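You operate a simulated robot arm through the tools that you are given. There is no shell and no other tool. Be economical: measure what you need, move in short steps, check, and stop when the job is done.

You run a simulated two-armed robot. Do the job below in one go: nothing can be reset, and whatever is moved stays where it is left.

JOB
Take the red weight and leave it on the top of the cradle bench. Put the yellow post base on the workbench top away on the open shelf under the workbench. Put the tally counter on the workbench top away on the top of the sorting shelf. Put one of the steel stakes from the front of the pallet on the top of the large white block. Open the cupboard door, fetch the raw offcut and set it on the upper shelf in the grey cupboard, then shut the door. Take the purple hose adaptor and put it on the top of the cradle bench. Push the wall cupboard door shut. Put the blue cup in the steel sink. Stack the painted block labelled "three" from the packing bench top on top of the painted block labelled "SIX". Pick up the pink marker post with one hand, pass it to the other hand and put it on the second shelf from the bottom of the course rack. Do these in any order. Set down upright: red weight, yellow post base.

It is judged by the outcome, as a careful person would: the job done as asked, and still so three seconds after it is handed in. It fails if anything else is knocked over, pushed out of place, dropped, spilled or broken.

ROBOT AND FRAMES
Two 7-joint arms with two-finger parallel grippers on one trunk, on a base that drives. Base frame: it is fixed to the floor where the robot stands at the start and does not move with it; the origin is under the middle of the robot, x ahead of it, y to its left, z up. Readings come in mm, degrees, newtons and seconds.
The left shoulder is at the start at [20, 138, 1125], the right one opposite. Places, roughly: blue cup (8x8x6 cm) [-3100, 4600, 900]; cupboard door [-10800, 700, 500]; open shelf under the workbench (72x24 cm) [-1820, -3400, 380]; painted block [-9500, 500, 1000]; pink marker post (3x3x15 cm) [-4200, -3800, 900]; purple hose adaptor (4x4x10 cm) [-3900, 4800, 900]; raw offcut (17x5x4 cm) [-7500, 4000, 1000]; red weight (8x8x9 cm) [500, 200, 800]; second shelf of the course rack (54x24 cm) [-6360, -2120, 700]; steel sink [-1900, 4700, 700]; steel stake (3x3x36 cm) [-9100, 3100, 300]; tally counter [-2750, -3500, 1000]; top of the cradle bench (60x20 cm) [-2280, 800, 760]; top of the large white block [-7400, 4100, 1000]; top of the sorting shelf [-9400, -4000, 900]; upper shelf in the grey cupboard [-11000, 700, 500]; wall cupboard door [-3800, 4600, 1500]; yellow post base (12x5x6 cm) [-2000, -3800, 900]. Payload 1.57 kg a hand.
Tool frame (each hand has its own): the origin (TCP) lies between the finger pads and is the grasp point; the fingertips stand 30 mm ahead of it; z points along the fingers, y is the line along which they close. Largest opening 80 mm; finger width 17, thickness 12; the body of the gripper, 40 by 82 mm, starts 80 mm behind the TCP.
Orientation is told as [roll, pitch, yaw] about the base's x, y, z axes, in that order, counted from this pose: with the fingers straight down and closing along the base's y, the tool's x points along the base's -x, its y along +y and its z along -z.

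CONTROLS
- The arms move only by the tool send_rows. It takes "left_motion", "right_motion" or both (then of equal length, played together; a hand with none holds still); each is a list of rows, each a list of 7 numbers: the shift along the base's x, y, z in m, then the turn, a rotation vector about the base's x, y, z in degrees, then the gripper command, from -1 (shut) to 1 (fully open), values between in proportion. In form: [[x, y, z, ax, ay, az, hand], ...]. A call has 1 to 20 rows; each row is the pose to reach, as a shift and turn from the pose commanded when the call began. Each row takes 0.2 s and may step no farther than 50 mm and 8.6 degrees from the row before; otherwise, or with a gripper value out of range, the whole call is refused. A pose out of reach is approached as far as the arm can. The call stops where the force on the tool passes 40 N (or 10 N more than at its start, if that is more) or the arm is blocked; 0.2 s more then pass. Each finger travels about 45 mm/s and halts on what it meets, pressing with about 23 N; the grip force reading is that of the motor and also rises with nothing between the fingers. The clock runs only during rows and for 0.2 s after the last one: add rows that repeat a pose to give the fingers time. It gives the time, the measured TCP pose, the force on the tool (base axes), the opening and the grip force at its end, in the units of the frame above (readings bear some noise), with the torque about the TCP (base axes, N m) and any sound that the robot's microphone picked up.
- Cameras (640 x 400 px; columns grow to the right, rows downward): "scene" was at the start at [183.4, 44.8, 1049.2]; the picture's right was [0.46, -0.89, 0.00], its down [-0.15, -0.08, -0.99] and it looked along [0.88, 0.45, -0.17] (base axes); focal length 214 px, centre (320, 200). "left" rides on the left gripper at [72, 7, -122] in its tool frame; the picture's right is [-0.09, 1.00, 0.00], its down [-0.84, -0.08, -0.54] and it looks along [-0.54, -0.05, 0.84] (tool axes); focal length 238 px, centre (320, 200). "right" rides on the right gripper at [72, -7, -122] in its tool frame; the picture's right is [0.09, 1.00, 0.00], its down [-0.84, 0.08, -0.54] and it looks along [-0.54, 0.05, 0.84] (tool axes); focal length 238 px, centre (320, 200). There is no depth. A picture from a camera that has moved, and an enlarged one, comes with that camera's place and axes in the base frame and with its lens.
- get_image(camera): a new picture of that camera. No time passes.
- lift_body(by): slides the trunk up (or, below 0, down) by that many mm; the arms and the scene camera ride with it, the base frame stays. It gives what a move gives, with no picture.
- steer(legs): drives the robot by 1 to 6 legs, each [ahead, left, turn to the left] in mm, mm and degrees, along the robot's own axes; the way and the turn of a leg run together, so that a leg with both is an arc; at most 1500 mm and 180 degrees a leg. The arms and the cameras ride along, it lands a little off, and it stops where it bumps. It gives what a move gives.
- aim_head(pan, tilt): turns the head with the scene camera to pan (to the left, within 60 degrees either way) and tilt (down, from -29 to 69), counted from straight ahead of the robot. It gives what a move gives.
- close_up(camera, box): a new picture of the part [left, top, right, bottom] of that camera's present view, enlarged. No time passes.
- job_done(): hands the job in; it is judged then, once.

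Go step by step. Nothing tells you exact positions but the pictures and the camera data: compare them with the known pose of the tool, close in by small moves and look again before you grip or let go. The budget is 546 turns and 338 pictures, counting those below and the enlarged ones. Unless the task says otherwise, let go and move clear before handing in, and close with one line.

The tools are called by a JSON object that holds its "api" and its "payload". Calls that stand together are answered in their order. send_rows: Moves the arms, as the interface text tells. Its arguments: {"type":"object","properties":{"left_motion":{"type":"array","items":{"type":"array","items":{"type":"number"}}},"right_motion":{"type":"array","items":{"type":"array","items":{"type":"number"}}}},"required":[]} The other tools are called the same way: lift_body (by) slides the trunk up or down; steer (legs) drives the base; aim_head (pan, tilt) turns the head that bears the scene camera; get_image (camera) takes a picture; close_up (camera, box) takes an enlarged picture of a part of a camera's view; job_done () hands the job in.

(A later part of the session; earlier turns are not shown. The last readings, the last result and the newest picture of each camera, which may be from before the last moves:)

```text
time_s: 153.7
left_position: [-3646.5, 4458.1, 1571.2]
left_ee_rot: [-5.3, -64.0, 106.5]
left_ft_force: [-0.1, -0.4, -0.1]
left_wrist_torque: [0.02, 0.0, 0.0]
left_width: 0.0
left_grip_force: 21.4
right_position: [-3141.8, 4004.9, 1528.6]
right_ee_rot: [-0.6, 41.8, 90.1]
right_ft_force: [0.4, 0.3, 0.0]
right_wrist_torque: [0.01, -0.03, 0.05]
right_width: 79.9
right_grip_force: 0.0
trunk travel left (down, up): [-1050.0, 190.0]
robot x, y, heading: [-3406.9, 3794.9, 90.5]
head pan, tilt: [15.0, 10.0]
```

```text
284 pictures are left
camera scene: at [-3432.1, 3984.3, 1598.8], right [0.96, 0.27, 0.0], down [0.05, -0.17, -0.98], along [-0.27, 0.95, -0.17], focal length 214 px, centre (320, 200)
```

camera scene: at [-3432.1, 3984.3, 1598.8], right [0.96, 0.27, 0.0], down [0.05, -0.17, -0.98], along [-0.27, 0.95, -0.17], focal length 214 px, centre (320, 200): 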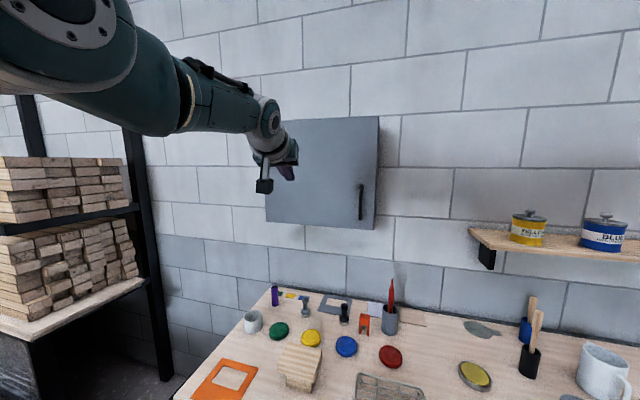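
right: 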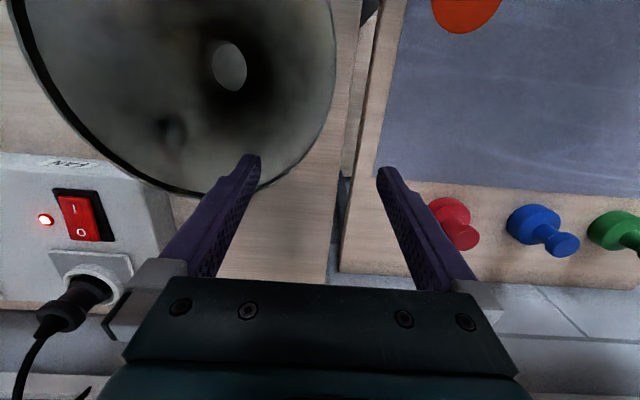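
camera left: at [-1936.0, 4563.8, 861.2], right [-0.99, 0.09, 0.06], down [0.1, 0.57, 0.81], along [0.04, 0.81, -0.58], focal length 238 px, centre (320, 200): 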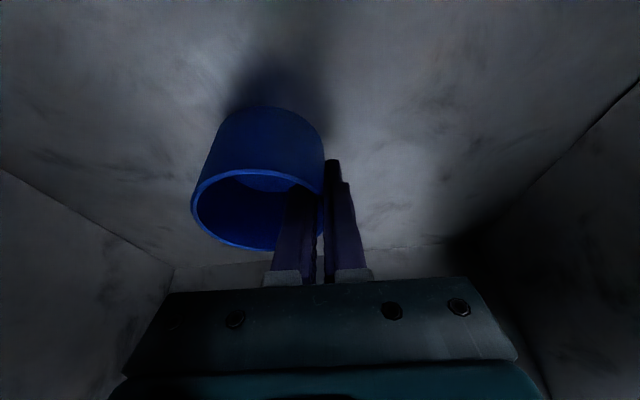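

Door stays shut. Now the hose adaptor (purple, back-left of the bench, ≈ [-3920, 4865]). I fold the left hand back to pointing down and lower the trunk.

{"api": "send_rows", "payload": {"left_motion": [[0, -0.03, 0, 0, 0, 0, -1], [0.005, -0.06, 0, -6.6, 0, -2.75, 0], [0.01, -0.09, 0, -13.2, 0, -5.5, 1], [0.02, -0.12, 0, -19.8, 0, -8.25, 1], [0.03, -0.15, 0, -26.4, 0, -11, 1], [0.035, -0.17, 0, -33, 0, -13.75, 1], [0.04, -0.19, 0, -39.7, -0.6, -16.5, 1]]}}

{"api": "lift_body", "payload": {"by": -330}}

{"api": "get_image", "payload": {"camera": "scene"}}

```text
time_s: 155.0
left_position: [-3614.7, 4362.1, 1499.6]
left_ee_rot: [0.8, -25.7, 89.3]
left_ft_force: [-0.6, 0.2, 0.3]
left_wrist_torque: [-0.01, -0.04, 0.01]
left_width: 80.0
left_grip_force: 0.1
left hand out of reach, approached as far as the arm can: row 1, 2, 3, 4, 5, 6
right_position: [-3143.7, 4003.8, 1528.6]
right_ee_rot: [-0.5, 41.9, 90.2]
right_ft_force: [0.7, -0.3, 0.5]
right_wrist_torque: [-0.02, 0.0, -0.01]
right_width: 80.1
right_grip_force: 0.0
trunk travel left (down, up): [-1050.0, 190.0]
robot x, y, heading: [-3408.3, 3792.5, 90.6]
head pan, tilt: [15.0, 10.0]
stopped in row 6 (left hand): the arm was blocked; the commanded pose is now the measured one
```

```text
time_s: 158.2
left_position: [-3615.9, 4361.5, 1169.5]
left_ee_rot: [0.9, -25.7, 89.2]
left_ft_force: [0.3, 0.1, 0.3]
left_wrist_torque: [-0.02, 0.0, 0.01]
left_width: 79.8
left_grip_force: 0.2
right_position: [-3142.8, 4004.3, 1198.8]
right_ee_rot: [-0.6, 41.9, 90.1]
right_ft_force: [0.1, -0.4, -0.3]
right_wrist_torque: [-0.05, 0.03, 0.02]
right_width: 79.9
right_grip_force: 0.0
trunk travel left (down, up): [-720.0, 520.0]
robot x, y, heading: [-3405.1, 3791.2, 90.7]
head pan, tilt: [15.0, 10.0]
```

```text
283 pictures are left
camera scene: at [-3432.1, 3984.3, 1268.8], right [0.96, 0.27, 0.0], down [0.05, -0.17, -0.98], along [-0.27, 0.95, -0.17], focal length 214 px, centre (320, 200)
```

scene: 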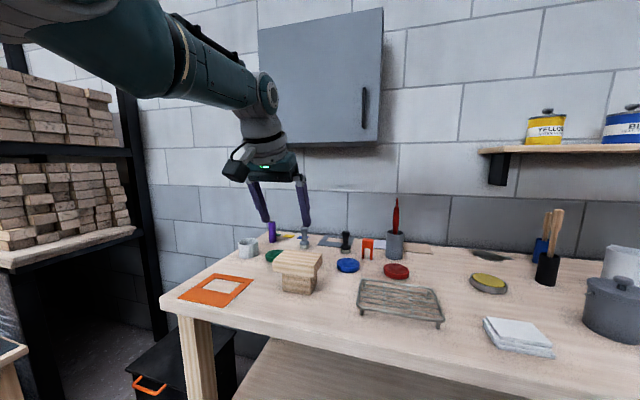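

The adaptor sits far back (≈ [-3908, 4838]). I check how close the base can get: look straight down at base and bench edge.

{"api": "aim_head", "payload": {"pan": 0, "tilt": 69}}

{"api": "get_image", "payload": {"camera": "scene"}}

```text
time_s: 159.5
left_position: [-3614.0, 4362.8, 1171.8]
left_ee_rot: [0.9, -25.8, 89.3]
left_ft_force: [-1.0, 0.0, -0.1]
left_wrist_torque: [0.02, -0.03, 0.01]
left_width: 79.9
left_grip_force: 0.1
right_position: [-3142.4, 4004.1, 1198.5]
right_ee_rot: [-0.6, 41.9, 90.0]
right_ft_force: [-0.4, 0.8, 0.8]
right_wrist_torque: [0.0, 0.04, 0.01]
right_width: 80.1
right_grip_force: 0.1
trunk travel left (down, up): [-720.0, 520.0]
robot x, y, heading: [-3405.7, 3791.6, 90.9]
head pan, tilt: [0.0, 68.8]
```

```text
282 pictures are left
camera scene: at [-3407.7, 3950.7, 1185.0], right [1.0, 0.01, 0.0], down [0.01, -0.93, -0.36], along [0.0, 0.36, -0.93], focal length 214 px, centre (320, 200)
```

scene: 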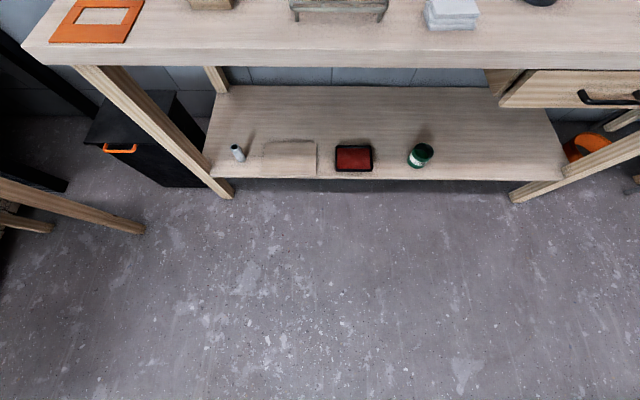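

The trunk is slim (at the start the table edge was under 90 mm ahead), so I can go closer. I retract the hand a bit, strafe left and advance to y ≈ 4200.

{"api": "send_rows", "payload": {"left_motion": [[0, -0.04, 0, 0, 0, 0, 1], [0, -0.08, 0, 0, 0, 0, 1], [0, -0.12, 0, 0, 0, 0, 1]]}}

{"api": "steer", "payload": {"legs": [[0, 330, -0.7], [410, 0, 0]]}}

{"api": "aim_head", "payload": {"pan": 15, "tilt": 30}}

{"api": "get_image", "payload": {"camera": "scene"}}

{"api": "get_image", "payload": {"camera": "left"}}

```text
time_s: 160.3
left_position: [-3614.9, 4362.6, 1171.2]
left_ee_rot: [1.0, -25.7, 89.3]
left_ft_force: [0.1, -0.8, 0.0]
left_wrist_torque: [0.01, 0.03, 0.02]
left_width: 80.1
left_grip_force: 0.1
left hand out of reach, approached as far as the arm can: row 1, 2, 3
right_position: [-3142.9, 4003.2, 1199.5]
right_ee_rot: [-0.7, 41.9, 90.2]
right_ft_force: [-0.3, -0.1, -0.7]
right_wrist_torque: [0.03, -0.03, -0.01]
right_width: 79.8
right_grip_force: 0.1
trunk travel left (down, up): [-720.0, 520.0]
robot x, y, heading: [-3399.2, 3795.5, 90.6]
head pan, tilt: [0.0, 68.8]
```

```text
time_s: 164.6
left_position: [-3934.0, 4769.6, 1170.4]
left_ee_rot: [0.9, -25.7, 88.2]
left_ft_force: [0.1, 0.2, -0.1]
left_wrist_torque: [-0.03, -0.03, -0.01]
left_width: 80.1
left_grip_force: 0.0
right_position: [-3468.9, 4401.8, 1198.5]
right_ee_rot: [-0.6, 41.9, 88.8]
right_ft_force: [-0.4, -0.5, -0.5]
right_wrist_torque: [-0.04, -0.02, 0.02]
right_width: 80.0
right_grip_force: 0.1
trunk travel left (down, up): [-720.0, 520.0]
robot x, y, heading: [-3741.1, 4192.4, 89.4]
head pan, tilt: [0.0, 68.8]
```

```text
time_s: 165.7
left_position: [-3933.0, 4769.5, 1169.1]
left_ee_rot: [0.9, -25.5, 88.1]
left_ft_force: [0.0, -0.9, 0.0]
left_wrist_torque: [-0.01, 0.01, -0.02]
left_width: 79.9
left_grip_force: 0.0
right_position: [-3470.1, 4401.1, 1199.7]
right_ee_rot: [-0.6, 41.9, 88.8]
right_ft_force: [-0.5, -0.2, 0.3]
right_wrist_torque: [0.0, 0.02, 0.03]
right_width: 80.2
right_grip_force: 0.1
trunk travel left (down, up): [-720.0, 520.0]
robot x, y, heading: [-3738.8, 4195.8, 89.3]
head pan, tilt: [15.0, 30.0]
```

```text
281 pictures are left
camera scene: at [-3759.0, 4385.5, 1236.3], right [0.97, 0.25, 0.0], down [0.12, -0.48, -0.87], along [-0.22, 0.84, -0.5], focal length 214 px, centre (320, 200)
```

scene: 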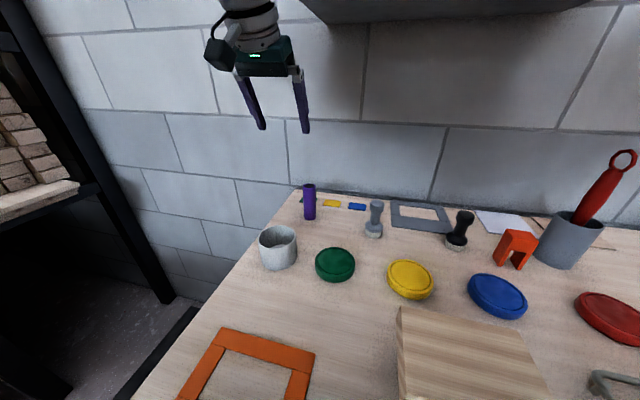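

```text
280 pictures are left
camera left: at [-3943.1, 4653.1, 1249.6], right [-0.99, 0.11, 0.05], down [0.1, 0.52, 0.85], along [0.07, 0.85, -0.52], focal length 238 px, centre (320, 200)
```

left: 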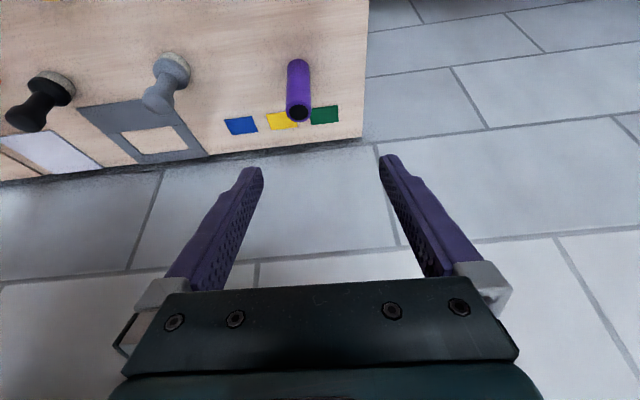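

Adaptor top triangulated at [-3907, 4843, 1000]. I test the arm's freedom with a small move toward the approach line.

{"api": "send_rows", "payload": {"left_motion": [[0.013, -0.01, -0.01, 0, 0, 0, 1], [0.026, -0.03, -0.03, 0, 0, 0, 1], [0.026, -0.05, -0.05, 0, 0, 0, 1]]}}

{"api": "get_image", "payload": {"camera": "scene"}}

```text
time_s: 166.5
left_position: [-3903.9, 4767.3, 1114.7]
left_ee_rot: [0.9, -25.6, 88.0]
left_ft_force: [-0.3, -0.4, -0.8]
left_wrist_torque: [0.0, 0.01, -0.02]
left_width: 79.6
left_grip_force: 0.1
left hand out of reach, approached as far as the arm can: row 1, 2, 3
right_position: [-3469.6, 4401.1, 1199.3]
right_ee_rot: [-0.6, 41.9, 88.8]
right_ft_force: [-0.4, 0.6, 0.5]
right_wrist_torque: [-0.01, 0.01, 0.01]
right_width: 79.8
right_grip_force: 0.0
trunk travel left (down, up): [-720.0, 520.0]
robot x, y, heading: [-3738.8, 4194.0, 89.3]
head pan, tilt: [15.0, 30.0]
```

```text
279 pictures are left
camera scene: at [-3759.0, 4385.5, 1236.4], right [0.97, 0.25, 0.0], down [0.12, -0.48, -0.87], along [-0.22, 0.84, -0.5], focal length 214 px, centre (320, 200)
```

scene: 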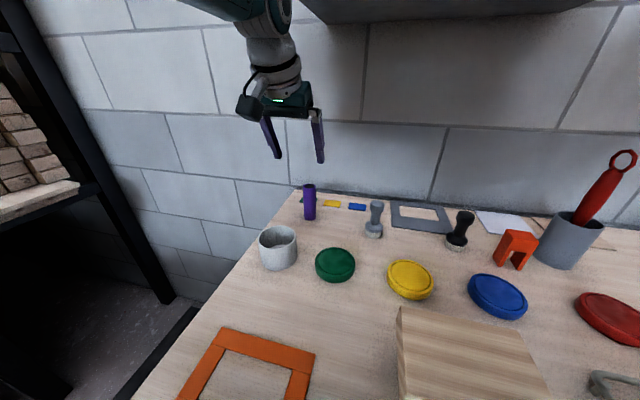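

{"api": "send_rows", "payload": {"left_motion": [[0, -0.02, 0.01, 5, 0, 0, 1], [0, -0.04, 0.02, 10, 0, 0, 1], [0, -0.06, 0.03, 15, 0, 0, 1], [0, -0.07, 0.03, 20, 0, 0, 1]]}}

{"api": "lift_body", "payload": {"by": -110}}

{"api": "steer", "payload": {"legs": [[40, 0, 0]]}}

{"api": "get_image", "payload": {"camera": "scene"}}

{"api": "get_image", "payload": {"camera": "left"}}

```text
time_s: 167.5
left_position: [-3890.5, 4822.4, 1132.2]
left_ee_rot: [1.8, -45.6, 87.7]
left_ft_force: [-0.4, 0.5, 0.2]
left_wrist_torque: [0.0, 0.01, -0.02]
left_width: 79.9
left_grip_force: 0.2
left hand out of reach, approached as far as the arm can: row 1, 2, 3, 4
right_position: [-3469.9, 4400.7, 1199.0]
right_ee_rot: [-0.6, 41.9, 88.7]
right_ft_force: [0.2, -0.4, -0.2]
right_wrist_torque: [0.01, 0.0, 0.01]
right_width: 80.0
right_grip_force: 0.0
trunk travel left (down, up): [-720.0, 520.0]
robot x, y, heading: [-3735.2, 4195.8, 89.3]
head pan, tilt: [15.0, 30.0]
```

```text
time_s: 168.9
left_position: [-3891.5, 4821.9, 1022.2]
left_ee_rot: [1.8, -45.6, 87.5]
left_ft_force: [0.3, 0.4, -0.4]
left_wrist_torque: [0.02, 0.0, -0.03]
left_width: 79.8
left_grip_force: 0.0
right_position: [-3470.6, 4402.0, 1088.7]
right_ee_rot: [-0.7, 41.9, 88.8]
right_ft_force: [-0.2, -0.7, -1.0]
right_wrist_torque: [0.01, -0.04, -0.01]
right_width: 80.1
right_grip_force: 0.0
trunk travel left (down, up): [-610.0, 630.0]
robot x, y, heading: [-3736.1, 4195.5, 89.7]
head pan, tilt: [15.0, 30.0]
```

```text
time_s: 169.8
left_position: [-3891.1, 4863.0, 1021.2]
left_ee_rot: [1.8, -45.7, 87.5]
left_ft_force: [0.6, 0.0, 0.3]
left_wrist_torque: [0.0, 0.01, 0.01]
left_width: 80.2
left_grip_force: 0.1
right_position: [-3470.3, 4443.0, 1088.0]
right_ee_rot: [-0.6, 41.9, 88.8]
right_ft_force: [0.8, 0.4, 0.0]
right_wrist_torque: [0.02, -0.04, 0.01]
right_width: 80.1
right_grip_force: 0.1
trunk travel left (down, up): [-610.0, 630.0]
robot x, y, heading: [-3742.1, 4237.0, 89.2]
head pan, tilt: [15.0, 30.0]
```

```text
278 pictures are left
camera scene: at [-3758.7, 4426.7, 1126.4], right [0.97, 0.25, 0.0], down [0.12, -0.48, -0.87], along [-0.22, 0.84, -0.5], focal length 214 px, centre (320, 200)
```

scene: 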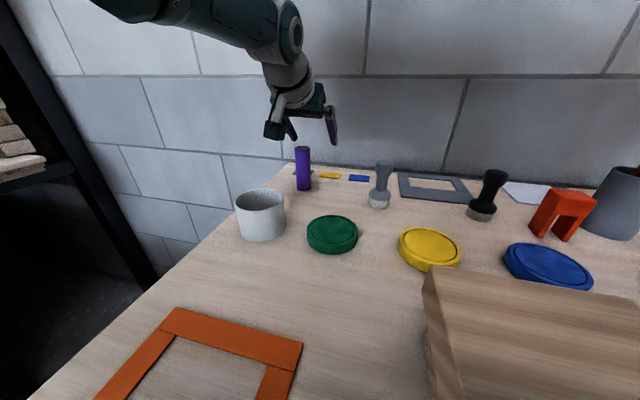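

```text
277 pictures are left
camera left: at [-3899.7, 4726.5, 1056.6], right [-0.99, 0.08, 0.09], down [0.1, 0.2, 0.98], along [0.07, 0.98, -0.2], focal length 238 px, centre (320, 200)
```

left: 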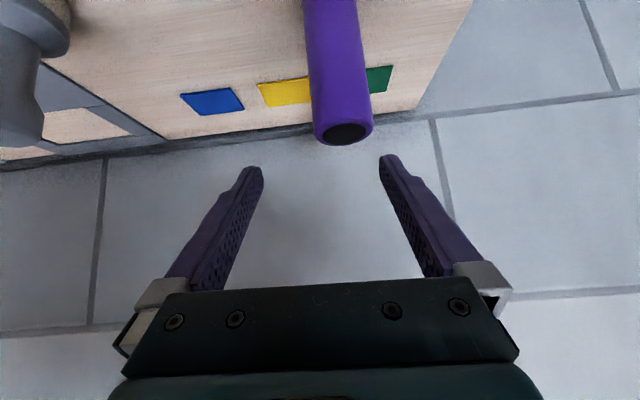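

{"api": "send_rows", "payload": {"left_motion": [[0, -0.02, 0.03, 0, 0, 0, 1], [0, -0.05, 0.05, 0, 0, 0, 1], [0, -0.09, 0.05, 0, 0, 0, 1], [0, -0.12, 0.05, 0, 0, 0, 1]]}}

```text
time_s: 170.8
left_position: [-3882.1, 4867.8, 1068.8]
left_ee_rot: [1.9, -45.6, 87.4]
left_ft_force: [0.0, -0.9, -0.8]
left_wrist_torque: [-0.01, 0.01, 0.03]
left_width: 80.1
left_grip_force: 0.0
left hand out of reach, approached as far as the arm can: row 1, 2, 3, 4
right_position: [-3469.9, 4442.1, 1088.5]
right_ee_rot: [-0.6, 41.9, 88.8]
right_ft_force: [-0.3, 0.9, 0.5]
right_wrist_torque: [0.0, -0.03, 0.01]
right_width: 80.2
right_grip_force: 0.1
trunk travel left (down, up): [-610.0, 630.0]
robot x, y, heading: [-3739.4, 4236.8, 89.6]
head pan, tilt: [15.0, 30.0]
```

The arm seems stuck in a stretched posture (y does not respond). I lift and back off to free space, then work it loose.

{"api": "lift_body", "payload": {"by": 150}}

{"api": "steer", "payload": {"legs": [[-450, 0, 0]]}}

{"api": "send_rows", "payload": {"left_motion": [[0, -0.03, 0, 0, 0, 0, 1], [-0.04, -0.06, 0, 8, 0, 0, 1], [-0.08, -0.09, 0, 14, 0, 0, 1], [-0.12, -0.12, 0, 14, 0, 0, 1], [-0.14, -0.16, 0, 14, 0, 0, 1], [-0.14, -0.2, 0, 14, 0, 0, 1]]}}

{"api": "get_image", "payload": {"camera": "scene"}}

```text
time_s: 172.5
left_position: [-3881.0, 4865.4, 1218.6]
left_ee_rot: [1.8, -45.6, 87.5]
left_ft_force: [-0.6, -0.6, 0.2]
left_wrist_torque: [-0.02, 0.01, 0.01]
left_width: 79.8
left_grip_force: 0.0
right_position: [-3469.3, 4443.2, 1239.2]
right_ee_rot: [-0.7, 41.9, 88.9]
right_ft_force: [-0.3, -0.4, -0.3]
right_wrist_torque: [-0.01, 0.0, 0.0]
right_width: 80.2
right_grip_force: 0.1
trunk travel left (down, up): [-760.0, 480.0]
robot x, y, heading: [-3736.3, 4235.3, 89.3]
head pan, tilt: [15.0, 30.0]
```

```text
time_s: 175.3
left_position: [-3883.8, 4411.9, 1219.7]
left_ee_rot: [1.8, -45.7, 87.2]
left_ft_force: [-0.3, -0.8, -0.7]
left_wrist_torque: [-0.01, 0.02, 0.02]
left_width: 79.9
left_grip_force: 0.0
right_position: [-3473.8, 3987.7, 1238.5]
right_ee_rot: [-0.6, 41.9, 88.6]
right_ft_force: [-0.2, 0.2, -0.6]
right_wrist_torque: [-0.01, -0.02, 0.0]
right_width: 79.8
right_grip_force: 0.0
trunk travel left (down, up): [-760.0, 480.0]
robot x, y, heading: [-3744.4, 3779.4, 89.3]
head pan, tilt: [15.0, 30.0]
```

```text
time_s: 176.7
left_position: [-4091.8, 4415.6, 1194.8]
left_ee_rot: [3.1, -59.5, 86.2]
left_ft_force: [0.1, 0.6, -0.5]
left_wrist_torque: [0.0, 0.02, 0.03]
left_width: 80.0
left_grip_force: 0.2
left hand out of reach, approached as far as the arm can: row 1, 2, 3, 4, 5, 6
right_position: [-3474.3, 3987.7, 1239.7]
right_ee_rot: [-0.6, 41.9, 88.4]
right_ft_force: [0.9, 0.2, -0.6]
right_wrist_torque: [0.0, -0.02, 0.02]
right_width: 79.8
right_grip_force: 0.0
trunk travel left (down, up): [-760.0, 480.0]
robot x, y, heading: [-3744.2, 3784.7, 89.4]
head pan, tilt: [15.0, 30.0]
```

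```text
276 pictures are left
camera scene: at [-3763.2, 3973.1, 1276.4], right [0.97, 0.24, 0.0], down [0.12, -0.48, -0.87], along [-0.21, 0.84, -0.5], focal length 214 px, centre (320, 200)
```

scene: 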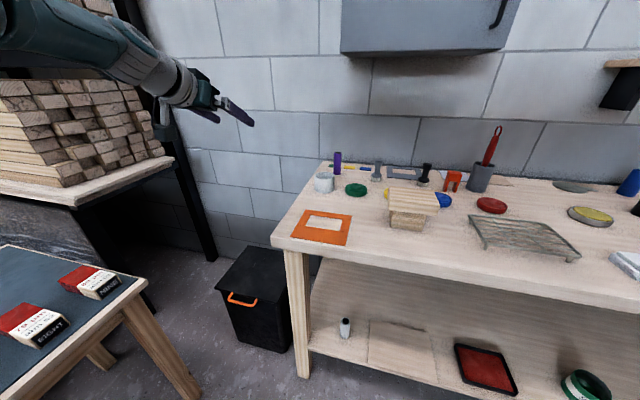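

{"api": "send_rows", "payload": {"left_motion": [[0, -0.04, 0, -6.6, 0, 0, 1], [0, -0.08, 0, -13.2, 0, 0, 1], [0, -0.12, 0, -19.8, 0, 0, 1], [0, -0.16, 0, -26.4, 0, 0, 1], [0, -0.2, 0, -33, 0, 0, 1], [0, -0.24, 0, -39.6, 0, 0, 1], [0, -0.28, 0, -46.2, 0, 0, 1], [0, -0.32, 0, -52.8, 0, 0, 1], [0, -0.36, 0, -59.4, 0, 0, 1]]}}

{"api": "get_image", "payload": {"camera": "scene"}}

```text
time_s: 178.7
left_position: [-4191.1, 4190.9, 1189.5]
left_ee_rot: [-0.1, 0.8, 87.9]
left_ft_force: [0.3, -0.1, -0.1]
left_wrist_torque: [0.03, -0.01, 0.0]
left_width: 80.2
left_grip_force: 0.1
left hand out of reach, approached as far as the arm can: row 1, 2, 3, 4, 5, 6, 7, 8, 9
right_position: [-3473.7, 3987.6, 1240.0]
right_ee_rot: [-0.7, 41.9, 88.7]
right_ft_force: [-0.4, -0.1, 0.6]
right_wrist_torque: [-0.02, 0.02, 0.01]
right_width: 80.0
right_grip_force: 0.0
trunk travel left (down, up): [-760.0, 480.0]
robot x, y, heading: [-3740.2, 3782.7, 89.2]
head pan, tilt: [15.0, 30.0]
```

```text
275 pictures are left
camera scene: at [-3763.2, 3973.1, 1276.4], right [0.97, 0.24, 0.0], down [0.12, -0.48, -0.87], along [-0.21, 0.84, -0.5], focal length 214 px, centre (320, 200)
```

scene: 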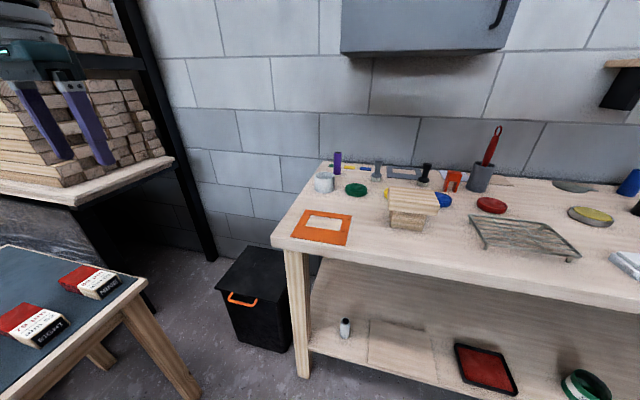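

{"api": "send_rows", "payload": {"left_motion": [[0.04, 0, 0, 0, 0, 0, 1], [0.08, 0, 0, 0, 0, 0, 1], [0.12, 0, 0, 0, 0, 0, 1], [0.16, 0, 0, 0, 0, 0, 1], [0.2, 0, 0, 0, 0, 0, 1]]}}

{"api": "get_image", "payload": {"camera": "scene"}}

```text
time_s: 179.9
left_position: [-4000.4, 4259.5, 1190.7]
left_ee_rot: [-0.2, 1.0, 88.8]
left_ft_force: [-0.6, 0.4, -0.5]
left_wrist_torque: [0.02, -0.01, 0.01]
left_width: 79.8
left_grip_force: 0.2
left hand out of reach, approached as far as the arm can: row 1, 2, 3, 4, 5
right_position: [-3474.1, 3987.7, 1238.7]
right_ee_rot: [-0.6, 42.0, 88.6]
right_ft_force: [0.0, -1.3, 0.5]
right_wrist_torque: [0.02, -0.02, 0.0]
right_width: 80.2
right_grip_force: 0.1
trunk travel left (down, up): [-760.0, 480.0]
robot x, y, heading: [-3742.2, 3782.9, 89.5]
head pan, tilt: [15.0, 30.0]
```

```text
274 pictures are left
camera scene: at [-3763.2, 3973.1, 1276.4], right [0.97, 0.24, 0.0], down [0.12, -0.48, -0.87], along [-0.21, 0.84, -0.5], focal length 214 px, centre (320, 200)
```

scene: 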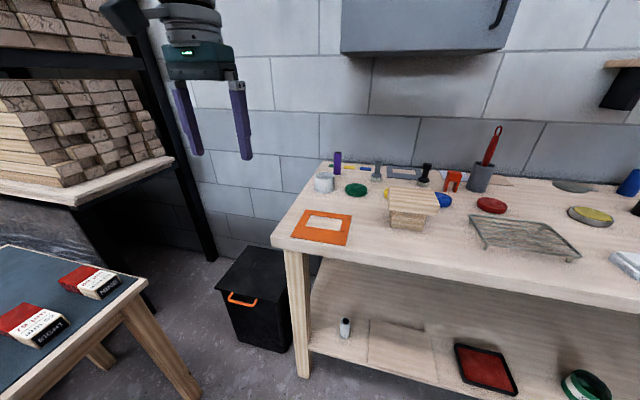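

The elbow is locked straight; a vertical sweep should bend it. I try upward.

{"api": "send_rows", "payload": {"left_motion": [[0, -0.02, 0.05, 0, 0, 0, 1], [0, -0.04, 0.1, 0, 0, 0, 1], [0, -0.06, 0.15, 0, 0, 0, 1], [0, -0.08, 0.2, 0, 0, 0, 1], [0, -0.08, 0.2, 0, 0, 0, 1]]}}

```text
refused: row 1 steps farther than a row can; nothing moved
```

{"api": "send_rows", "payload": {"left_motion": [[0, -0.02, 0.045, 0, 0, 0, 1], [0, -0.04, 0.09, 0, 0, 0, 1], [0, -0.06, 0.135, 0, 0, 0, 1], [0, -0.08, 0.18, 0, 0, 0, 1], [0, -0.08, 0.18, 0, 0, 0, 1]]}}

```text
time_s: 180.5
left_position: [-4002.4, 4220.3, 1194.6]
left_ee_rot: [-0.3, 11.6, 88.7]
left_ft_force: [-0.2, -0.4, -0.5]
left_wrist_torque: [-0.01, 0.01, -0.02]
left_width: 80.3
left_grip_force: 0.0
left hand out of reach, approached as far as the arm can: row 1, 2, 3
right_position: [-3473.9, 3987.7, 1238.4]
right_ee_rot: [-0.6, 42.0, 88.6]
right_ft_force: [-0.1, -0.3, -0.4]
right_wrist_torque: [-0.01, 0.0, 0.01]
right_width: 79.9
right_grip_force: 0.0
trunk travel left (down, up): [-760.0, 480.0]
robot x, y, heading: [-3743.3, 3785.9, 89.2]
head pan, tilt: [15.0, 30.0]
stopped in row 3 (left hand): the arm was blocked; the commanded pose is now the measured one
```

{"api": "send_rows", "payload": {"left_motion": [[0, -0.02, -0.04, 0, 0, 0, 1], [0, -0.04, -0.08, 0, 0, 0, 1], [0, -0.06, -0.12, 0, 0, 0, 1], [0, -0.08, -0.16, 0, 0, 0, 1], [0, -0.1, -0.18, 0, 0, 0, 1]]}}

{"api": "get_image", "payload": {"camera": "scene"}}

```text
time_s: 181.7
left_position: [-4008.0, 4177.9, 989.2]
left_ee_rot: [-0.4, 11.6, 88.7]
left_ft_force: [-0.6, 0.1, 0.0]
left_wrist_torque: [0.01, 0.02, -0.03]
left_width: 80.0
left_grip_force: 0.1
left hand out of reach, approached as far as the arm can: row 1, 2, 3, 4, 5
right_position: [-3473.8, 3987.9, 1239.5]
right_ee_rot: [-0.6, 42.0, 88.6]
right_ft_force: [-0.7, 0.7, 0.4]
right_wrist_torque: [-0.02, 0.02, 0.03]
right_width: 79.8
right_grip_force: 0.1
trunk travel left (down, up): [-760.0, 480.0]
robot x, y, heading: [-3743.8, 3783.8, 88.9]
head pan, tilt: [15.0, 30.0]
```

```text
273 pictures are left
camera scene: at [-3763.2, 3973.0, 1276.4], right [0.97, 0.24, 0.0], down [0.12, -0.48, -0.87], along [-0.21, 0.84, -0.5], focal length 214 px, centre (320, 200)
```

scene: 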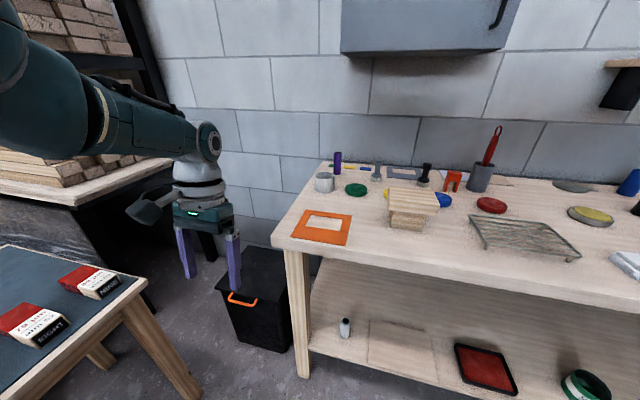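

{"api": "send_rows", "payload": {"left_motion": [[0.01, -0.035, 0.02, 0, 0, 0, 1], [0.02, -0.07, 0.04, 0, 0, 0, 1], [0.03, -0.105, 0.06, 0, 0, 0, 1], [0.04, -0.14, 0.08, 0, 0, 0, 1], [0.05, -0.17, 0.09, 0, 0, 0, 1], [0.05, -0.17, 0.09, 0, 0, 0, 1], [0.05, -0.17, 0.09, 0, 0, 0, 1]]}}

```text
time_s: 183.3
left_position: [-3978.5, 4194.3, 1019.4]
left_ee_rot: [-0.4, 11.6, 88.7]
left_ft_force: [0.2, -0.7, 0.0]
left_wrist_torque: [0.02, -0.01, -0.01]
left_width: 80.0
left_grip_force: 0.1
left hand out of reach, approached as far as the arm can: row 1, 2, 3, 4, 5, 6, 7
right_position: [-3473.4, 3988.5, 1238.3]
right_ee_rot: [-0.6, 41.9, 88.6]
right_ft_force: [0.3, 0.3, 0.6]
right_wrist_torque: [0.0, 0.01, -0.01]
right_width: 80.0
right_grip_force: 0.1
trunk travel left (down, up): [-760.0, 480.0]
robot x, y, heading: [-3742.2, 3786.6, 89.3]
head pan, tilt: [15.0, 30.0]
```

I try letting the tool swing far forward/up around the wrist, which should force the elbow to bend at the wrist's limit.

{"api": "send_rows", "payload": {"left_motion": [[0, 0.025, -0.004, 8, 0, 0, 1], [0, 0.05, -0.003, 16, 0, 0, 1], [0, 0.075, 0, 24, 0, 0, 1], [0, 0.099, 0.007, 32, 0, 0, 1], [0, 0.122, 0.018, 40, 0, 0, 1], [0, 0.143, 0.031, 48, 0, 0, 1], [0, 0.162, 0.047, 56, 0, 0, 1], [0, 0.179, 0.066, 64, 0, 0, 1], [0, 0.193, 0.087, 72, 0, 0, 1], [0, 0.203, 0.11, 80, 0, 0, 1], [0, 0.211, 0.134, 88, 0, 0, 1], [0, 0.215, 0.158, 96, 0, 0, 1], [0, 0.216, 0.184, 104, 0, 0, 1], [0, 0.213, 0.208, 112, 0, 0, 1]]}}

{"api": "get_image", "payload": {"camera": "scene"}}

```text
time_s: 186.3
left_position: [-3978.7, 4418.5, 1210.2]
left_ee_rot: [172.4, -79.2, -82.4]
left_ft_force: [-0.1, 0.7, -0.5]
left_wrist_torque: [-0.04, 0.02, -0.02]
left_width: 80.1
left_grip_force: 0.1
left hand out of reach, approached as far as the arm can: row 1, 2, 3, 4, 5, 6, 7, 8, 9, 10, 11, 12, 13, 14
right_position: [-3474.6, 3987.0, 1239.0]
right_ee_rot: [-0.6, 41.8, 88.6]
right_ft_force: [-0.3, 0.3, -1.0]
right_wrist_torque: [-0.04, 0.02, -0.01]
right_width: 79.9
right_grip_force: 0.0
trunk travel left (down, up): [-760.0, 480.0]
robot x, y, heading: [-3742.6, 3782.1, 89.1]
head pan, tilt: [15.0, 30.0]
```

```text
272 pictures are left
camera scene: at [-3763.3, 3973.1, 1276.4], right [0.97, 0.24, 0.0], down [0.12, -0.48, -0.87], along [-0.21, 0.84, -0.5], focal length 214 px, centre (320, 200)
```

scene: 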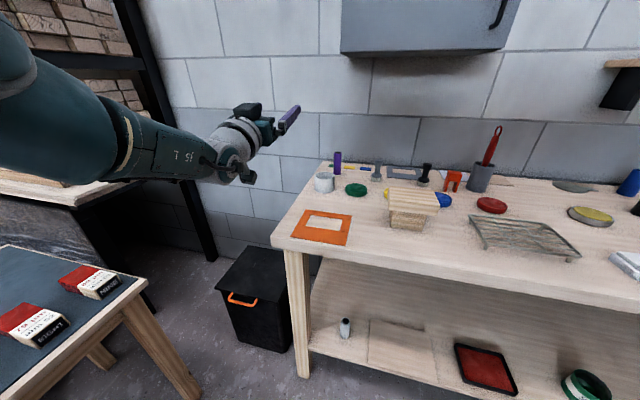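

{"api": "send_rows", "payload": {"left_motion": [[0, -0.007, 0.025, 8, 0, 0, 1], [0, -0.016, 0.048, 16, 0, 0, 1], [0, -0.029, 0.07, 24, 0, 0, 1], [0, -0.045, 0.089, 32, 0, 0, 1], [0, -0.064, 0.106, 40, 0, 0, 1], [0, -0.084, 0.121, 48, 0, 0, 1], [0, -0.106, 0.132, 56, 0, 0, 1]]}}

{"api": "get_image", "payload": {"camera": "scene"}}

```text
time_s: 187.9
left_position: [-3985.8, 4290.7, 1348.8]
left_ee_rot: [179.7, -24.3, -90.3]
left_ft_force: [0.0, -0.1, 0.4]
left_wrist_torque: [0.03, -0.01, 0.0]
left_width: 79.8
left_grip_force: 0.1
left hand out of reach, approached as far as the arm can: row 1, 2, 3, 4, 5, 6, 7
right_position: [-3473.3, 3988.0, 1238.8]
right_ee_rot: [-0.7, 41.9, 88.6]
right_ft_force: [0.0, -0.5, 0.3]
right_wrist_torque: [-0.01, 0.0, -0.04]
right_width: 80.1
right_grip_force: 0.0
trunk travel left (down, up): [-760.0, 480.0]
robot x, y, heading: [-3742.9, 3781.1, 88.9]
head pan, tilt: [15.0, 30.0]
```

```text
271 pictures are left
camera scene: at [-3763.3, 3973.2, 1276.4], right [0.97, 0.24, 0.0], down [0.12, -0.48, -0.87], along [-0.21, 0.84, -0.5], focal length 214 px, centre (320, 200)
```

scene: 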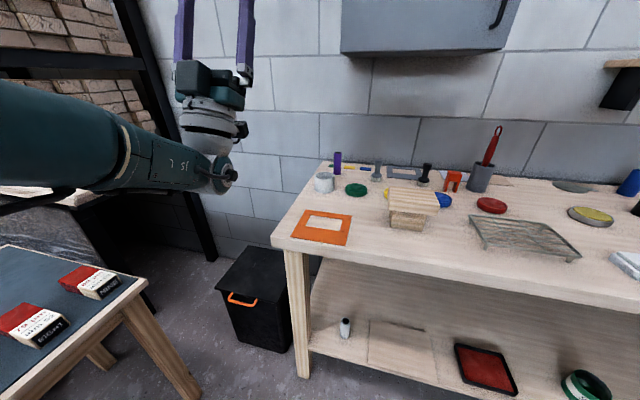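

{"api": "send_rows", "payload": {"left_motion": [[0, -0.025, 0.009, 8, 0, 0, 1], [0, -0.049, 0.013, 16, 0, 0, 1], [0, -0.074, 0.015, 24, 0, 0, 1], [0, -0.099, 0.013, 32, 0, 0, 1], [0, -0.123, 0.009, 40, 0, 0, 1]]}}

```text
time_s: 189.1
left_position: [-3958.9, 4157.9, 1369.8]
left_ee_rot: [179.4, 12.5, -87.6]
left_ft_force: [-0.4, 0.6, 0.4]
left_wrist_torque: [0.01, 0.01, 0.02]
left_width: 80.2
left_grip_force: 0.0
left hand out of reach, approached as far as the arm can: row 1, 2, 3, 4, 5
right_position: [-3473.6, 3988.3, 1238.5]
right_ee_rot: [-0.6, 41.8, 88.6]
right_ft_force: [-0.7, -0.7, 0.0]
right_wrist_torque: [-0.02, -0.01, 0.0]
right_width: 79.8
right_grip_force: 0.1
trunk travel left (down, up): [-760.0, 480.0]
robot x, y, heading: [-3744.8, 3785.5, 89.2]
head pan, tilt: [15.0, 30.0]
```

{"api": "send_rows", "payload": {"left_motion": [[0, -0.02, 0, 6, 0, 0, 1], [0, -0.05, 0, 12, 0, 0, 1], [0, -0.08, 0, 18, 0, 0, 1], [0, -0.11, 0, 24, 0, 0, 1], [0, -0.14, 0, 24, 0, 0, 1]]}}

{"api": "get_image", "payload": {"camera": "scene"}}

```text
time_s: 190.3
left_position: [-3958.5, 4017.0, 1373.9]
left_ee_rot: [179.8, 36.4, -87.3]
left_ft_force: [-0.5, -0.1, -0.1]
left_wrist_torque: [0.01, -0.02, 0.0]
left_width: 79.8
left_grip_force: 0.0
left hand out of reach, approached as far as the arm can: row 1, 2, 3, 4, 5
right_position: [-3474.7, 3988.2, 1238.7]
right_ee_rot: [-0.6, 42.0, 88.6]
right_ft_force: [-0.3, 0.2, 0.5]
right_wrist_torque: [0.03, 0.03, 0.02]
right_width: 80.0
right_grip_force: 0.0
trunk travel left (down, up): [-760.0, 480.0]
robot x, y, heading: [-3746.1, 3782.4, 88.9]
head pan, tilt: [15.0, 30.0]
```

```text
270 pictures are left
camera scene: at [-3763.4, 3973.1, 1276.4], right [0.97, 0.24, 0.0], down [0.12, -0.48, -0.87], along [-0.21, 0.84, -0.5], focal length 214 px, centre (320, 200)
```

scene: 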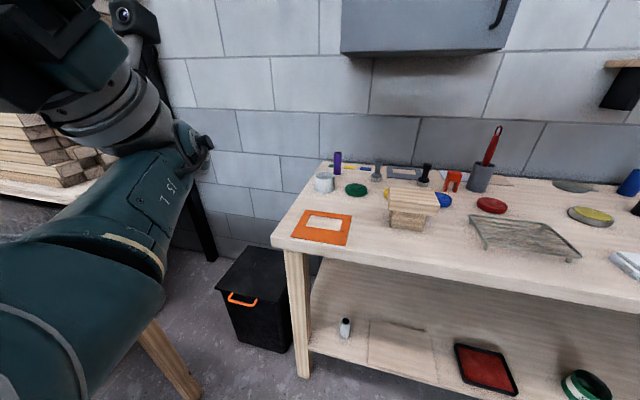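

It bent: the elbow is free. Now I unwind the tool around the wrist back toward pointing down.

{"api": "send_rows", "payload": {"left_motion": [[0, 0.021, 0.013, -8, 0, 0, 1], [0, 0.044, 0.024, -16, 0, 0, 1], [0, 0.068, 0.03, -24, 0, 0, 1], [0, 0.093, 0.034, -32, 0, 0, 1], [0, 0.118, 0.034, -40, 0, 0, 1], [0, 0.143, 0.03, -48, 0, 0, 1], [0, 0.167, 0.024, -56, 0, 0, 1], [0, 0.19, 0.013, -64, 0, 0, 1], [0, 0.212, 0, -72, 0, 0, 1], [0, 0.231, -0.016, -80, 0, 0, 1], [0, 0.248, -0.035, -88, 0, 0, 1], [0, 0.262, -0.056, -96, 0, 0, 1]]}}

```text
time_s: 192.9
left_position: [-3971.3, 4279.5, 1323.1]
left_ee_rot: [172.8, -58.7, -82.5]
left_ft_force: [-0.2, -0.4, -0.2]
left_wrist_torque: [-0.02, -0.03, -0.01]
left_width: 80.0
left_grip_force: 0.2
right_position: [-3473.8, 3987.1, 1239.0]
right_ee_rot: [-0.7, 41.9, 88.6]
right_ft_force: [0.0, 0.4, -0.3]
right_wrist_torque: [-0.04, -0.04, 0.0]
right_width: 79.9
right_grip_force: 0.1
trunk travel left (down, up): [-760.0, 480.0]
robot x, y, heading: [-3743.5, 3784.9, 89.3]
head pan, tilt: [15.0, 30.0]
```

{"api": "send_rows", "payload": {"left_motion": [[0, 0.011, -0.022, -8, 0, 0, 1], [0, 0.018, -0.046, -16, 0, 0, 1], [0, 0.023, -0.071, -24, 0, 0, 1], [0, 0.024, -0.096, -32, 0, 0, 1], [0, 0.021, -0.121, -40, 0, 0, 1], [0, 0.015, -0.145, -48, 0, 0, 1], [0, 0.006, -0.169, -56, 0, 0, 1], [0, -0.007, -0.19, -64, 0, 0, 1], [0, -0.022, -0.21, -72, 0, 0, 1], [0, -0.04, -0.228, -80, 0, 0, 1], [0, -0.061, -0.242, -88, 0, 0, 1], [0, -0.083, -0.254, -96, 0, 0, 1]]}}

{"api": "get_image", "payload": {"camera": "scene"}}

```text
time_s: 195.5
left_position: [-3960.4, 4194.6, 1063.4]
left_ee_rot: [0.0, -24.2, 87.6]
left_ft_force: [-0.7, 0.6, 0.1]
left_wrist_torque: [0.0, 0.0, -0.01]
left_width: 80.3
left_grip_force: 0.1
right_position: [-3474.3, 3988.6, 1239.2]
right_ee_rot: [-0.7, 41.9, 88.6]
right_ft_force: [0.1, 0.7, 0.1]
right_wrist_torque: [0.01, -0.03, -0.01]
right_width: 80.1
right_grip_force: 0.1
trunk travel left (down, up): [-760.0, 480.0]
robot x, y, heading: [-3743.4, 3782.4, 89.3]
head pan, tilt: [15.0, 30.0]
```

```text
269 pictures are left
camera scene: at [-3763.3, 3973.1, 1276.4], right [0.97, 0.24, 0.0], down [0.12, -0.48, -0.87], along [-0.21, 0.84, -0.5], focal length 214 px, centre (320, 200)
```

scene: 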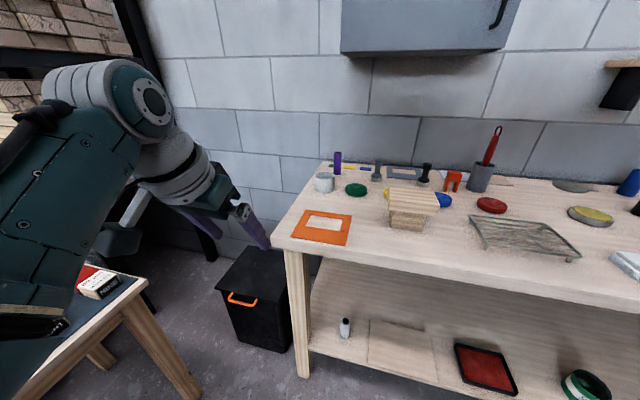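

The left arm is usable again (elbow now low). I set the reach posture here in free space first, taking care not to over-stretch.

{"api": "send_rows", "payload": {"left_motion": [[0.015, 0.02, 0.025, 2, 0, 0, 1], [0.03, 0.05, 0.045, 4, 0, 0, 1], [0.045, 0.08, 0.07, 6, 0, 0, 1], [0.06, 0.11, 0.09, 8, 0, 0, 1], [0.075, 0.14, 0.112, 11, 0, 0, 1]]}}

{"api": "get_image", "payload": {"camera": "scene"}}

```text
time_s: 196.7
left_position: [-3884.1, 4338.5, 1177.3]
left_ee_rot: [0.4, -35.3, 87.4]
left_ft_force: [-0.6, 1.2, -1.1]
left_wrist_torque: [0.02, -0.02, 0.01]
left_width: 79.9
left_grip_force: 0.1
right_position: [-3472.8, 3987.3, 1238.8]
right_ee_rot: [-0.6, 41.9, 88.6]
right_ft_force: [0.7, 0.4, -0.4]
right_wrist_torque: [-0.01, -0.03, 0.02]
right_width: 80.1
right_grip_force: 0.0
trunk travel left (down, up): [-760.0, 480.0]
robot x, y, heading: [-3748.1, 3779.2, 89.3]
head pan, tilt: [15.0, 30.0]
```

```text
268 pictures are left
camera scene: at [-3763.3, 3973.1, 1276.4], right [0.97, 0.24, 0.0], down [0.12, -0.48, -0.87], along [-0.21, 0.84, -0.5], focal length 214 px, centre (320, 200)
```

scene: 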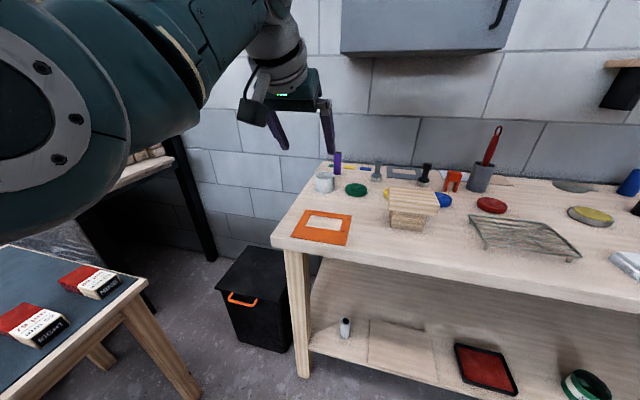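

{"api": "lift_body", "payload": {"by": -70}}

{"api": "steer", "payload": {"legs": [[490, 29, 0]]}}

{"api": "get_image", "payload": {"camera": "scene"}}

{"api": "get_image", "payload": {"camera": "left"}}

```text
time_s: 197.8
left_position: [-3885.0, 4338.3, 1107.8]
left_ee_rot: [0.4, -35.3, 87.4]
left_ft_force: [-0.4, 0.4, 0.3]
left_wrist_torque: [0.01, 0.02, 0.0]
left_width: 80.4
left_grip_force: 0.1
right_position: [-3474.9, 3988.2, 1169.2]
right_ee_rot: [-0.6, 41.9, 88.7]
right_ft_force: [0.2, -1.3, -0.5]
right_wrist_torque: [0.0, -0.01, 0.01]
right_width: 79.8
right_grip_force: 0.1
trunk travel left (down, up): [-690.0, 550.0]
robot x, y, heading: [-3744.0, 3781.6, 89.4]
head pan, tilt: [15.0, 30.0]
```

```text
time_s: 200.7
left_position: [-3908.0, 4840.6, 1106.1]
left_ee_rot: [0.4, -35.3, 87.5]
left_ft_force: [-0.6, 0.4, -0.7]
left_wrist_torque: [0.01, 0.0, -0.02]
left_width: 80.1
left_grip_force: 0.1
right_position: [-3496.9, 4489.3, 1169.7]
right_ee_rot: [-0.5, 41.9, 88.6]
right_ft_force: [0.1, -0.3, -0.3]
right_wrist_torque: [0.01, -0.01, 0.01]
right_width: 80.0
right_grip_force: 0.1
trunk travel left (down, up): [-690.0, 550.0]
robot x, y, heading: [-3768.6, 4284.0, 89.1]
head pan, tilt: [15.0, 30.0]
```

```text
267 pictures are left
camera scene: at [-3785.5, 4475.1, 1206.4], right [0.97, 0.25, 0.0], down [0.12, -0.48, -0.87], along [-0.21, 0.84, -0.5], focal length 214 px, centre (320, 200)
```

scene: 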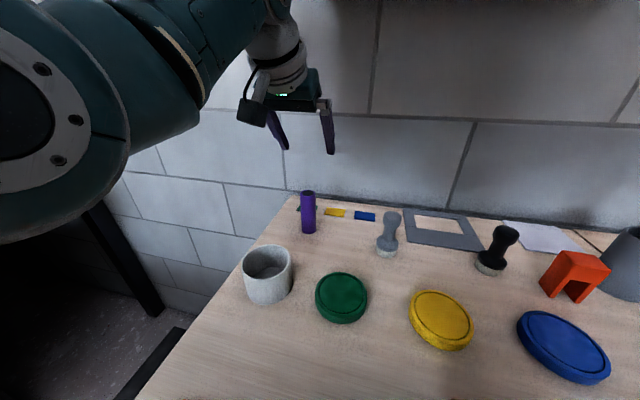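

```text
266 pictures are left
camera left: at [-3919.6, 4712.7, 1166.0], right [-0.99, 0.12, 0.06], down [0.1, 0.37, 0.93], along [0.09, 0.92, -0.37], focal length 238 px, centre (320, 200)
```

left: 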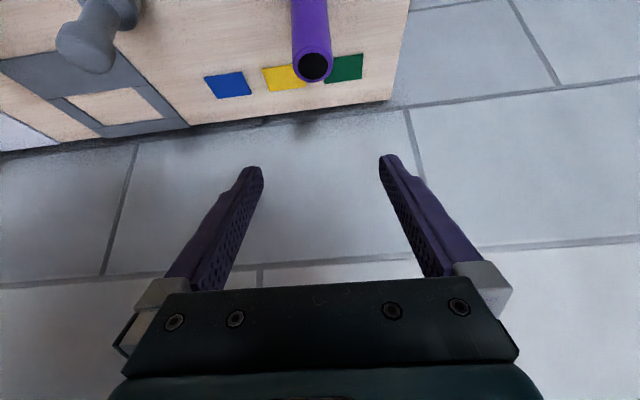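

Aligned over the adaptor (top at [-3907, 4844, 1000]). I lower the trunk to straddle it.

{"api": "lift_body", "payload": {"by": -90}}

{"api": "get_image", "payload": {"camera": "scene"}}

{"api": "get_image", "payload": {"camera": "left"}}

```text
time_s: 202.0
left_position: [-3907.5, 4840.3, 1016.3]
left_ee_rot: [0.4, -35.3, 87.4]
left_ft_force: [0.3, 0.6, 0.4]
left_wrist_torque: [0.01, -0.02, 0.02]
left_width: 79.8
left_grip_force: 0.0
right_position: [-3496.0, 4489.8, 1078.7]
right_ee_rot: [-0.6, 42.0, 88.6]
right_ft_force: [0.2, -0.1, 0.8]
right_wrist_torque: [0.0, -0.01, -0.01]
right_width: 79.8
right_grip_force: 0.0
trunk travel left (down, up): [-600.0, 640.0]
robot x, y, heading: [-3767.5, 4286.8, 89.1]
head pan, tilt: [15.0, 30.0]
```

```text
265 pictures are left
camera scene: at [-3785.5, 4475.2, 1116.4], right [0.97, 0.25, 0.0], down [0.12, -0.48, -0.87], along [-0.21, 0.84, -0.5], focal length 214 px, centre (320, 200)
```

scene: 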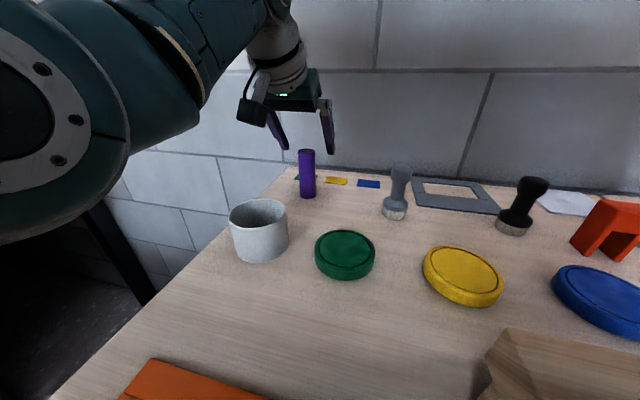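

```text
264 pictures are left
camera left: at [-3919.5, 4712.8, 1076.1], right [-0.99, 0.12, 0.06], down [0.1, 0.37, 0.93], along [0.09, 0.92, -0.37], focal length 238 px, centre (320, 200)
```

left: 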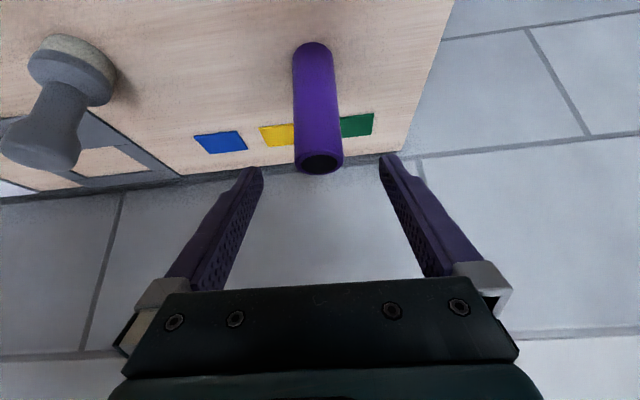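

{"api": "lift_body", "payload": {"by": -42}}

{"api": "send_rows", "payload": {"left_motion": [[0, 0, 0, 0, 0, 0, 0], [0, 0, 0, 0, 0, 0, -1], [0, 0, 0, 0, 0, 0, -1], [0, 0, 0, 0, 0, 0, -1], [0, 0, 0, 0, 0, 0, -1], [0, 0, 0, 0, 0, 0, -1]]}}

{"api": "lift_body", "payload": {"by": 120}}

{"api": "get_image", "payload": {"camera": "scene"}}

```text
time_s: 202.8
left_position: [-3906.3, 4839.9, 974.7]
left_ee_rot: [0.4, -35.3, 87.5]
left_ft_force: [0.8, 0.3, -0.4]
left_wrist_torque: [0.03, 0.01, 0.04]
left_width: 79.9
left_grip_force: 0.1
right_position: [-3496.1, 4490.2, 1037.4]
right_ee_rot: [-0.6, 41.9, 88.7]
right_ft_force: [-0.1, -0.5, 0.7]
right_wrist_torque: [0.0, -0.02, -0.01]
right_width: 80.0
right_grip_force: 0.1
trunk travel left (down, up): [-558.0, 682.0]
robot x, y, heading: [-3763.8, 4286.2, 89.2]
head pan, tilt: [15.0, 30.0]
```

```text
time_s: 204.2
left_position: [-3906.7, 4840.8, 974.9]
left_ee_rot: [0.4, -35.4, 87.3]
left_ft_force: [-0.3, 0.5, 0.7]
left_wrist_torque: [-0.02, -0.02, -0.03]
left_width: 31.8
left_grip_force: 23.8
right_position: [-3495.5, 4489.4, 1037.1]
right_ee_rot: [-0.6, 41.9, 88.6]
right_ft_force: [-0.2, 0.2, -0.5]
right_wrist_torque: [0.0, 0.02, 0.0]
right_width: 79.8
right_grip_force: 0.1
trunk travel left (down, up): [-558.0, 682.0]
robot x, y, heading: [-3767.9, 4282.9, 89.2]
head pan, tilt: [15.0, 30.0]
```

```text
time_s: 205.7
left_position: [-3907.7, 4840.6, 1095.2]
left_ee_rot: [0.5, -35.3, 87.3]
left_ft_force: [0.0, 0.1, -1.5]
left_wrist_torque: [0.01, 0.01, 0.0]
left_width: 31.6
left_grip_force: 23.0
right_position: [-3495.4, 4490.4, 1156.8]
right_ee_rot: [-0.6, 41.9, 88.6]
right_ft_force: [-0.4, -0.5, 0.8]
right_wrist_torque: [0.01, 0.0, 0.01]
right_width: 80.0
right_grip_force: 0.0
trunk travel left (down, up): [-678.0, 562.0]
robot x, y, heading: [-3764.3, 4287.6, 89.2]
head pan, tilt: [15.0, 30.0]
```

```text
263 pictures are left
camera scene: at [-3785.5, 4475.0, 1194.3], right [0.97, 0.25, 0.0], down [0.12, -0.48, -0.87], along [-0.21, 0.84, -0.5], focal length 214 px, centre (320, 200)
```

scene: 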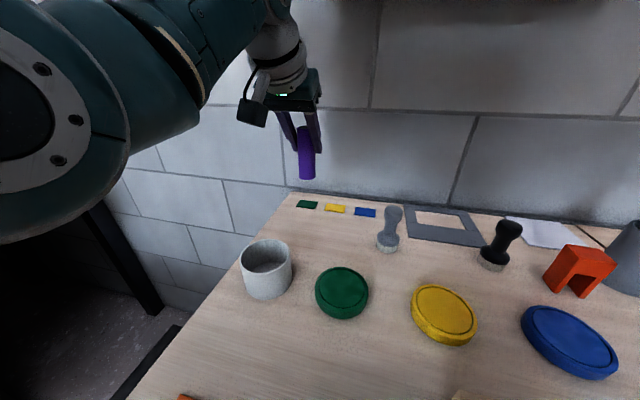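

Adaptor in hand. I drive back round to the cradle bench.

{"api": "lift_body", "payload": {"by": 80}}

{"api": "steer", "payload": {"legs": [[-480, 0, 0.8], [0, -1250, 0], [0, -1250, 0]]}}

```text
time_s: 206.9
left_position: [-3907.2, 4841.0, 1175.5]
left_ee_rot: [0.4, -35.3, 87.4]
left_ft_force: [0.5, 0.1, -0.6]
left_wrist_torque: [-0.01, -0.02, -0.04]
left_width: 31.6
left_grip_force: 23.1
right_position: [-3496.1, 4490.0, 1237.2]
right_ee_rot: [-0.6, 41.9, 88.5]
right_ft_force: [0.3, 0.6, -0.5]
right_wrist_torque: [0.05, 0.02, -0.01]
right_width: 79.9
right_grip_force: 0.0
trunk travel left (down, up): [-758.0, 482.0]
robot x, y, heading: [-3767.5, 4280.5, 89.2]
head pan, tilt: [15.0, 30.0]
```

```text
time_s: 221.4
left_position: [-1437.4, 4326.5, 1174.5]
left_ee_rot: [0.4, -35.3, 87.1]
left_ft_force: [-1.3, -0.3, 0.6]
left_wrist_torque: [0.01, 0.0, 0.0]
left_width: 31.4
left_grip_force: 22.6
right_position: [-1029.2, 3973.0, 1236.9]
right_ee_rot: [-0.6, 41.8, 88.2]
right_ft_force: [-0.1, -0.1, 0.5]
right_wrist_torque: [0.01, 0.0, -0.03]
right_width: 79.8
right_grip_force: 0.0
trunk travel left (down, up): [-758.0, 482.0]
robot x, y, heading: [-1300.5, 3769.4, 89.1]
head pan, tilt: [15.0, 30.0]
```

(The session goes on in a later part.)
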